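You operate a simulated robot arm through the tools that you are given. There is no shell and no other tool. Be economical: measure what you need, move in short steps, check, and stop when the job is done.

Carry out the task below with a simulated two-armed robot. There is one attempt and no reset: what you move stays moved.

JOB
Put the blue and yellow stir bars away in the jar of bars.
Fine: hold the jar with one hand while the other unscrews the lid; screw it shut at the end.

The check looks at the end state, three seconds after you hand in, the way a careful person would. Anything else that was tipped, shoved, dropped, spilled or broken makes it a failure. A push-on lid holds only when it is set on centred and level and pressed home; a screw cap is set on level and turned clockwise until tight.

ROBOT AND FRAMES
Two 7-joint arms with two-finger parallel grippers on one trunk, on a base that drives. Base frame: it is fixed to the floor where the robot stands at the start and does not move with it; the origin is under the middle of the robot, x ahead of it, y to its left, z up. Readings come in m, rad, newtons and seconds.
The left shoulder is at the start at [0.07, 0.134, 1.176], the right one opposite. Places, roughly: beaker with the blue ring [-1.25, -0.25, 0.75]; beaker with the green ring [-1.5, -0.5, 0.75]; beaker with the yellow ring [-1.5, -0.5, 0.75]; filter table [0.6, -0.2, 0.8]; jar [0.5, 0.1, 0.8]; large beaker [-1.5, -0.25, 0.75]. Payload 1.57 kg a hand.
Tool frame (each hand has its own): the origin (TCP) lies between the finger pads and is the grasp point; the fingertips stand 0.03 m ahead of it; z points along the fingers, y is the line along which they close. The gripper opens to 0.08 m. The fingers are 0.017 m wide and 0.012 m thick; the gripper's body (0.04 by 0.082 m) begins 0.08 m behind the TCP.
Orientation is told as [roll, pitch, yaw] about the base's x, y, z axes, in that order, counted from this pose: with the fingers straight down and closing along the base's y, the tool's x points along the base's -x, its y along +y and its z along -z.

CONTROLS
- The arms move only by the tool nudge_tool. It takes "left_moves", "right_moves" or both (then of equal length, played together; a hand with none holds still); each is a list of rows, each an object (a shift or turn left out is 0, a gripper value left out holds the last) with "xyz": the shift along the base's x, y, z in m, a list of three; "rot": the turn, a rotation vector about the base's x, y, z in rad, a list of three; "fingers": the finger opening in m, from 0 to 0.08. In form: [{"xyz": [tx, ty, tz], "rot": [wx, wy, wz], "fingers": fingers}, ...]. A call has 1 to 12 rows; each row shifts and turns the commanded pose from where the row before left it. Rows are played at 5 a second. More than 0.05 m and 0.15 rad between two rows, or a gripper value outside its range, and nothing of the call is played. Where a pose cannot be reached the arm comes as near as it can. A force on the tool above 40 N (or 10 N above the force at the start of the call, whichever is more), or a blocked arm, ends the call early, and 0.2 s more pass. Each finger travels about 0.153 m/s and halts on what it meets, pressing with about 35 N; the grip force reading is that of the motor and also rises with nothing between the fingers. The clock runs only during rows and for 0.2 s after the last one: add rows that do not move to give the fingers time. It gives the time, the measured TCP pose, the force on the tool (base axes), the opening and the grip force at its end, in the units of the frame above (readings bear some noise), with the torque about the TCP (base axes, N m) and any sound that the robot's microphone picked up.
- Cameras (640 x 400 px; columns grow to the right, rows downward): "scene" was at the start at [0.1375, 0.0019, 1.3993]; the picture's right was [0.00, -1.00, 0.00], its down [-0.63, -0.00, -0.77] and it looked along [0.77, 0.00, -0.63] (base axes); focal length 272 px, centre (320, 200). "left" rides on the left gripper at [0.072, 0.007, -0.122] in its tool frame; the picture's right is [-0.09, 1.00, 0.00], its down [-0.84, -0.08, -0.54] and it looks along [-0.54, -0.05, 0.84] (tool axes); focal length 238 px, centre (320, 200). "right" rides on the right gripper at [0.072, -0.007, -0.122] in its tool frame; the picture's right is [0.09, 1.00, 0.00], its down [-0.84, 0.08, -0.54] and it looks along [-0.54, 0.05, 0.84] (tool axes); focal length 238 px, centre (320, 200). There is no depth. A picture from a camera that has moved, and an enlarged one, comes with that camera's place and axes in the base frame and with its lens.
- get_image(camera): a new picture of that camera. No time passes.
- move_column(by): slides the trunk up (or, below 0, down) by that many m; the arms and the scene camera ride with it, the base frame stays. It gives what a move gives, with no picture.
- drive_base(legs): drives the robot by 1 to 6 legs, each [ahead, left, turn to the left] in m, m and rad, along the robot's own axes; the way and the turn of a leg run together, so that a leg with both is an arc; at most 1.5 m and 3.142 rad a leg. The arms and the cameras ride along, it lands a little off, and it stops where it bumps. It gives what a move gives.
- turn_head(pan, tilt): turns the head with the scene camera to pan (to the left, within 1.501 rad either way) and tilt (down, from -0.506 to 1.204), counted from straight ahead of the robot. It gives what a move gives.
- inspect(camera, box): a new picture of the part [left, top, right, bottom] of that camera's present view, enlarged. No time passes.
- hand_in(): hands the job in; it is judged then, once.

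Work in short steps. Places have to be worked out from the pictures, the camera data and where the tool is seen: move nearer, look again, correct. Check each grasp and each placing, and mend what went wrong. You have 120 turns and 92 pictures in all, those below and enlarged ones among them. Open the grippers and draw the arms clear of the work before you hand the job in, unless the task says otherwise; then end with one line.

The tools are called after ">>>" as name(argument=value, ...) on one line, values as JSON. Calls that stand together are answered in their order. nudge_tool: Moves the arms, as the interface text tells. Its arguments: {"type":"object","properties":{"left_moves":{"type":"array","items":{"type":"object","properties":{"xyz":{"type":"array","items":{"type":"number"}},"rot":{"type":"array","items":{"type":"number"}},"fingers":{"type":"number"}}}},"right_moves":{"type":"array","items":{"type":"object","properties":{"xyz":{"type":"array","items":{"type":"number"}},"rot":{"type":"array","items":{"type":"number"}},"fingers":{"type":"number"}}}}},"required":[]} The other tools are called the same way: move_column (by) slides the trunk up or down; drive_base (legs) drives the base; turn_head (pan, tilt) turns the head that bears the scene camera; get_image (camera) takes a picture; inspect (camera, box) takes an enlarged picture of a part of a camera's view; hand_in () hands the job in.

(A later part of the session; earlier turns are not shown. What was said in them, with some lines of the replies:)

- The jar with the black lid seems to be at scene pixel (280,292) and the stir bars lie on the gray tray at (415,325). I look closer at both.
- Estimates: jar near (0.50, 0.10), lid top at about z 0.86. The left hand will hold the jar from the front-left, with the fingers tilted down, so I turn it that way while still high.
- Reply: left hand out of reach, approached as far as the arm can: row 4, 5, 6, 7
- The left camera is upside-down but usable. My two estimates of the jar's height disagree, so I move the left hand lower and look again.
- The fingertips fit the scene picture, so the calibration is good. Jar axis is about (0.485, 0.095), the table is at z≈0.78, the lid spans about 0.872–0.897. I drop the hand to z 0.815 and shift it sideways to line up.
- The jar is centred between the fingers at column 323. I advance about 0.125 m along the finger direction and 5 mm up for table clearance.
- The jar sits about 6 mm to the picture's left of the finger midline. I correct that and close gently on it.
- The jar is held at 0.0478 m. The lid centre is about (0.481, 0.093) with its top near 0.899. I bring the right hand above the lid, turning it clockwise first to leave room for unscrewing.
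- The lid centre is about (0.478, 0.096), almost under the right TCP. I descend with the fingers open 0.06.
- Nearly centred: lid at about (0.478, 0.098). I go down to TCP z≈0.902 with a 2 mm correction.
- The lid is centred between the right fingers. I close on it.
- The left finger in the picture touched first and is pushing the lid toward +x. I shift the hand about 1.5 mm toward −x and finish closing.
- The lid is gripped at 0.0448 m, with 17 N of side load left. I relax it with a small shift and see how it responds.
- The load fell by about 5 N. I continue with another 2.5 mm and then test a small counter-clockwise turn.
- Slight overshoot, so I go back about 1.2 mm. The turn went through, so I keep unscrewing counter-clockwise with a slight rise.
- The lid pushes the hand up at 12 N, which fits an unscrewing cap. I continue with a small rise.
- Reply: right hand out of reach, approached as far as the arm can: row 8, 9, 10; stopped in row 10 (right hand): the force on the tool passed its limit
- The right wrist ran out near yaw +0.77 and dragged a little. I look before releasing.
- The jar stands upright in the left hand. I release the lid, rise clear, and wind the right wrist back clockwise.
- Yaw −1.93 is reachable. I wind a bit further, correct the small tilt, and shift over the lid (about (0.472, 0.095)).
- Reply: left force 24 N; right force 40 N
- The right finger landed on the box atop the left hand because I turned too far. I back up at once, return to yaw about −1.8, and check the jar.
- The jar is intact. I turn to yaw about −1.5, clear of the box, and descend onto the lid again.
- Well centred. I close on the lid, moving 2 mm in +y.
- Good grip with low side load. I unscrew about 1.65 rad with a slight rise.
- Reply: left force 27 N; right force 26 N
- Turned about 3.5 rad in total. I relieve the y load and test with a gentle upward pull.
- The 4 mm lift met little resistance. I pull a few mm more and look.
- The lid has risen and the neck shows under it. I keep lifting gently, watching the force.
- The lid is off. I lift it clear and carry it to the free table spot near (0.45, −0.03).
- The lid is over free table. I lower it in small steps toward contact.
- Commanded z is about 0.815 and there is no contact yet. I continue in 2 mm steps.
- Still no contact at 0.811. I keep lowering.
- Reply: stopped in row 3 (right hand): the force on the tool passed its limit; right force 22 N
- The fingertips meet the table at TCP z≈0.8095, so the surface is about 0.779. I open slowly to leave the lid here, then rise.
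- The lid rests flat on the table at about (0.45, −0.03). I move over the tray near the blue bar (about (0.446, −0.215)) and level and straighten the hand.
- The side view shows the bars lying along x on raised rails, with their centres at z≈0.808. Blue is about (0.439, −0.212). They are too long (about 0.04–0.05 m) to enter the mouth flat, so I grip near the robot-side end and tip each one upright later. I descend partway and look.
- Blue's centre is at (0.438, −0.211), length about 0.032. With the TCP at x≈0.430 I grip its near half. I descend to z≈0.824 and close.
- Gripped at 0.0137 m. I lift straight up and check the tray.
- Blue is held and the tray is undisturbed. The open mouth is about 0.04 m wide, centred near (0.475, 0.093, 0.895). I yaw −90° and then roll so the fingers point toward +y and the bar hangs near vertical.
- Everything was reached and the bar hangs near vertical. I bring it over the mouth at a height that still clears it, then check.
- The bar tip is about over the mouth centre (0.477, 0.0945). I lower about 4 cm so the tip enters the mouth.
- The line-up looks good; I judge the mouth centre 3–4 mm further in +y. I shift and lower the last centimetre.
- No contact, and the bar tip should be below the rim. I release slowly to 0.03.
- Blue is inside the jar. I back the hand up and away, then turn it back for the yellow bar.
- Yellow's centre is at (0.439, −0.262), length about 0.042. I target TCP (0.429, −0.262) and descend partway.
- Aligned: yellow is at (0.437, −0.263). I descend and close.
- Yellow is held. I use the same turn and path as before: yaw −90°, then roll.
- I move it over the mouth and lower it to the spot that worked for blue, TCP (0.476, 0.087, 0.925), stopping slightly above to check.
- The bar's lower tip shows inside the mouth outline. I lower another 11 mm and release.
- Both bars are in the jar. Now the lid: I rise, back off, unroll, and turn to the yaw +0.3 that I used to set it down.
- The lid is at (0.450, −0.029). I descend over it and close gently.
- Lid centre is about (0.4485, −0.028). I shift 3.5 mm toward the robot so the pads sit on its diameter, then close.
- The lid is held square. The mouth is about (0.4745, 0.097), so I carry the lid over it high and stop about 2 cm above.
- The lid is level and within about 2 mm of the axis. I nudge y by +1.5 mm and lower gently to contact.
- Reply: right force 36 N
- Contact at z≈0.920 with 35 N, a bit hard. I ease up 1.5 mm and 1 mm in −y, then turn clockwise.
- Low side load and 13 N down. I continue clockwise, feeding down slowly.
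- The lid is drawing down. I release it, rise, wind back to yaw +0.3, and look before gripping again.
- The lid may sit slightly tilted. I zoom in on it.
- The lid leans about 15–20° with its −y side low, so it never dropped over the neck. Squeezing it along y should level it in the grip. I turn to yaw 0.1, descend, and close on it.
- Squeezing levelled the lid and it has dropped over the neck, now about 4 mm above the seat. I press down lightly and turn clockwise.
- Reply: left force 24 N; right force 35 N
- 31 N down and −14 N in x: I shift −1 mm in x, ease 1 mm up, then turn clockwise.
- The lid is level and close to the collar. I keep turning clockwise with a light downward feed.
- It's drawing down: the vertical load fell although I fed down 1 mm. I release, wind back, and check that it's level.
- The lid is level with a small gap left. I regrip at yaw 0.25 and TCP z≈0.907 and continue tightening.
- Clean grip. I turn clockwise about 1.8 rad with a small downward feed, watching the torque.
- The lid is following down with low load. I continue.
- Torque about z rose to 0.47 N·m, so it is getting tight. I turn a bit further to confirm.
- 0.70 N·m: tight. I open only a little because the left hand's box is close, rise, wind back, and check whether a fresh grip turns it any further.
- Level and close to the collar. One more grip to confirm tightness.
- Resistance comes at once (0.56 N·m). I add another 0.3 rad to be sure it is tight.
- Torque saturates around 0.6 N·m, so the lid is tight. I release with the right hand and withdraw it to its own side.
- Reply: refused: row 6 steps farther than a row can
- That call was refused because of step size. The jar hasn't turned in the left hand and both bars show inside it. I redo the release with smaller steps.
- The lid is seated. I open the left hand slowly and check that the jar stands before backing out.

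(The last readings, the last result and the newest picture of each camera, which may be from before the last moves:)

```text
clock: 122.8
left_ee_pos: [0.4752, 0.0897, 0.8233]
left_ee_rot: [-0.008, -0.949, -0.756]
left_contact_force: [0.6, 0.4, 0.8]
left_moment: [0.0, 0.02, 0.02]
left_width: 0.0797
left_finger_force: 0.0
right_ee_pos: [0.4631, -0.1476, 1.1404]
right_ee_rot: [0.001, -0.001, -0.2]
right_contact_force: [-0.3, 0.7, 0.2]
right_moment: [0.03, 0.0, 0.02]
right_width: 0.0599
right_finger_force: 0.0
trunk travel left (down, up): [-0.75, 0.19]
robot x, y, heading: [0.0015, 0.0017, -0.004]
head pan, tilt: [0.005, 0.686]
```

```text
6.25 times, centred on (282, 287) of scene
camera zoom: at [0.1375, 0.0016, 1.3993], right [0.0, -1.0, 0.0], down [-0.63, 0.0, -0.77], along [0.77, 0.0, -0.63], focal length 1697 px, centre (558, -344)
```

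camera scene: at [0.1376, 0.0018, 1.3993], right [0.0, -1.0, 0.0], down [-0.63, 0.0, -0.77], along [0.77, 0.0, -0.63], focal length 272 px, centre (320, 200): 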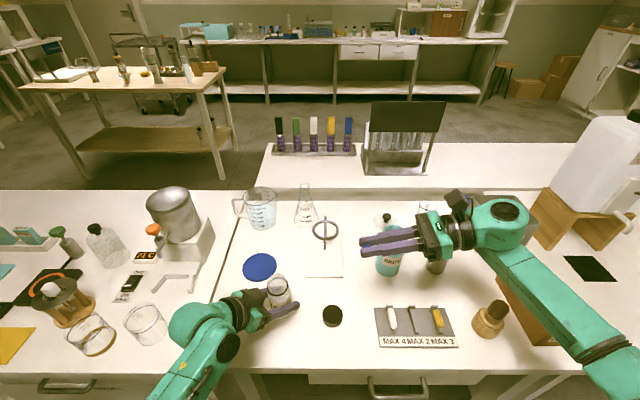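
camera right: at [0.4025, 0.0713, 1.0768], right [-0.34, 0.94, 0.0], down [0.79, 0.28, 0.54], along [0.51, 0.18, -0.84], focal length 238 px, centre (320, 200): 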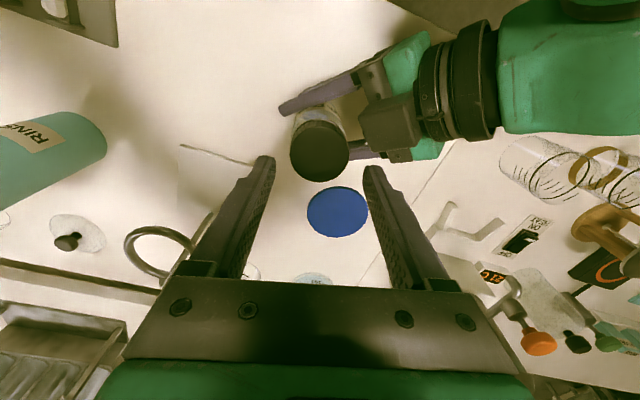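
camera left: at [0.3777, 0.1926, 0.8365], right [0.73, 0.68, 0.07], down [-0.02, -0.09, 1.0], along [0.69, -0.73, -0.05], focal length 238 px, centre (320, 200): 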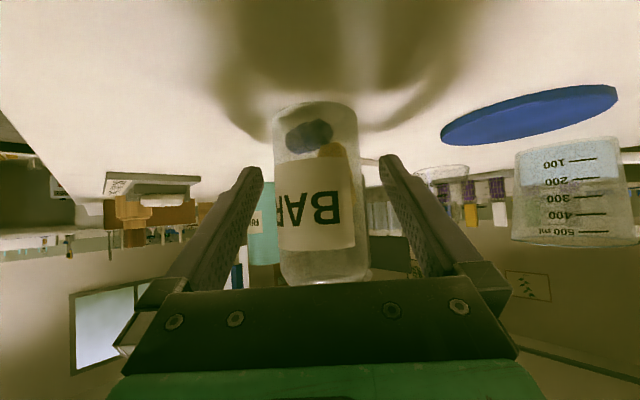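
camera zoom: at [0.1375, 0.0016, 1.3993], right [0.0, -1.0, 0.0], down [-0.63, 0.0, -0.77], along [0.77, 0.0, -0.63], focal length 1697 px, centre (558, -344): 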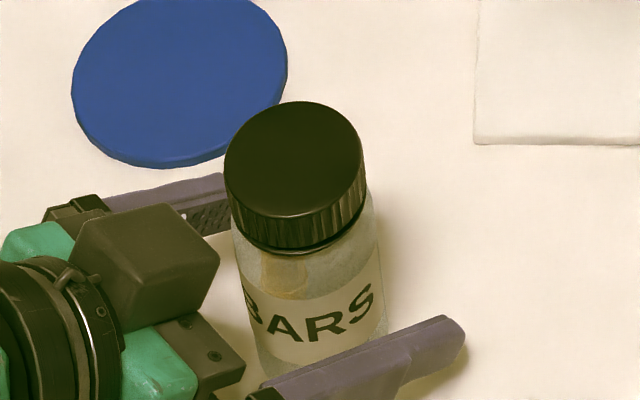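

The jar stands free. I back the left hand straight out along its fingers, then raise it.

>>> nudge_tool(left_moves=[{"xyz": [-0.022, 0.0204, 0.003]}, {"xyz": [-0.026, 0.024, 0.008]}, {"xyz": [-0.026, 0.024, 0.015]}, {"xyz": [-0.02, 0.022, 0.03]}, {"xyz": [0, 0.01, 0.04]}, {"xyz": [0, 0.01, 0.04]}, {"xyz": [0, 0, 0.04]}, {}])

>>> get_image(camera="scene")

>>> inspect(camera="scene", box=[250, 255, 314, 319])

>>> get_image(camera="left")

```text
clock: 124.6
left_ee_pos: [0.4095, 0.2095, 0.9496]
left_ee_rot: [-0.008, -0.95, -0.756]
left_contact_force: [-1.0, -1.0, -0.7]
left_moment: [-0.01, 0.01, 0.04]
left_width: 0.08
left_finger_force: 0.1
left hand out of reach, approached as far as the arm can: row 5, 6, 7
right_ee_pos: [0.4629, -0.148, 1.1406]
right_ee_rot: [0.003, 0.0, -0.201]
right_contact_force: [0.7, -0.5, -0.7]
right_moment: [-0.01, 0.03, -0.01]
right_width: 0.0599
right_finger_force: 0.1
trunk travel left (down, up): [-0.75, 0.19]
robot x, y, heading: [0.0032, -0.0041, 0.001]
head pan, tilt: [0.005, 0.686]
```

```text
10 pictures are left
camera scene: at [0.138, 0.0017, 1.3992], right [0.0, -1.0, 0.0], down [-0.63, 0.0, -0.77], along [0.77, 0.0, -0.63], focal length 272 px, centre (320, 200)
```

scene: 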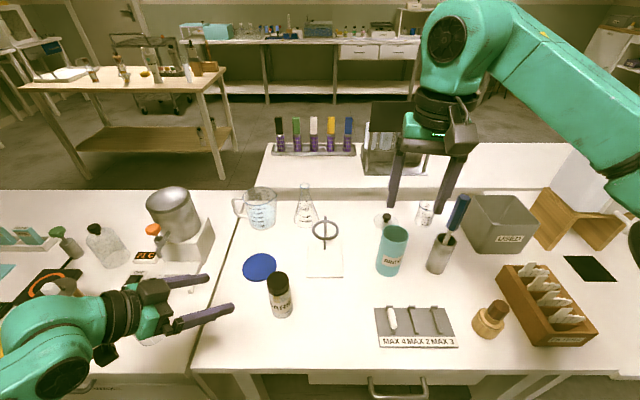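

```text
6.25 times, centred on (282, 287) of scene
camera zoom: at [0.138, 0.0017, 1.3992], right [0.0, -1.0, 0.0], down [-0.63, 0.0, -0.77], along [0.77, 0.0, -0.63], focal length 1697 px, centre (558, -344)
```

zoom: 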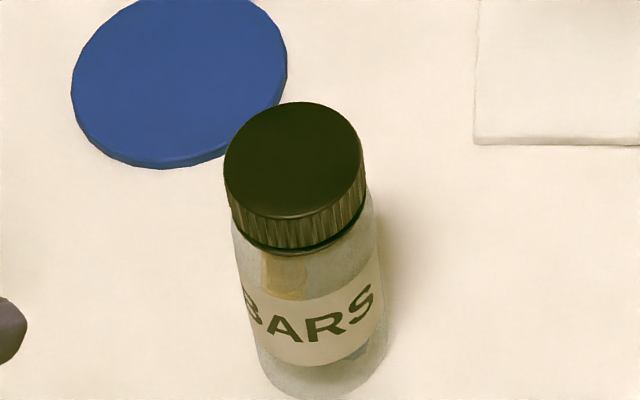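

```text
8 pictures are left
camera left: at [0.3121, 0.3121, 0.9623], right [0.73, 0.68, 0.07], down [-0.02, -0.08, 1.0], along [0.69, -0.73, -0.05], focal length 238 px, centre (320, 200)
```

left: 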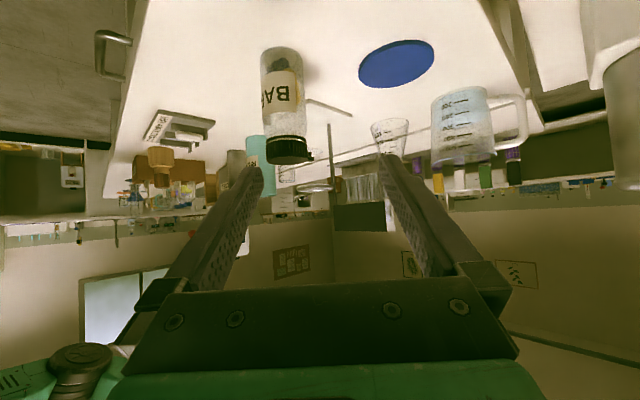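

The jar stands closed and the table is undisturbed. I take one close side view to confirm the lid is level and seated.

>>> inspect(camera="left", box=[240, 90, 340, 180])

```text
4.44 times, centred on (290, 135) of left
camera zoom: at [0.3121, 0.3121, 0.9623], right [0.73, 0.68, 0.07], down [-0.02, -0.08, 1.0], along [0.69, -0.73, -0.05], focal length 1059 px, centre (453, 489)
```

zoom: 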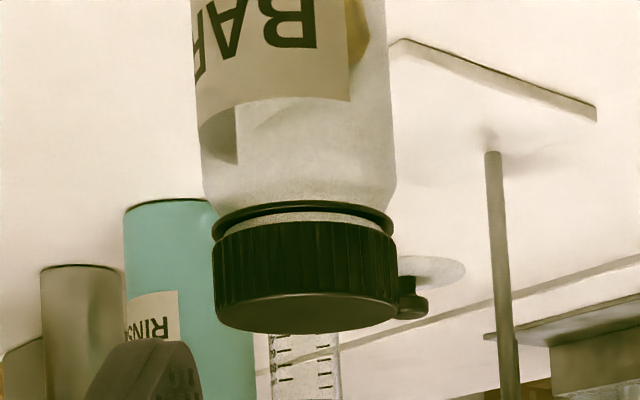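

Side view: the lid is level, with about the same small gap over the collar that I calculated for the original seat, and the torque stop agrees. Both bars are inside, both grippers are open and clear, so I hand in.

>>> hand_in()

```text
The job is handed in.
```

The blue and yellow stir bars are in the jar, and its lid is screwed back on until the turning force stopped rising. The jar stands upright, I saw nothing else moved, and both grippers are open and clear.
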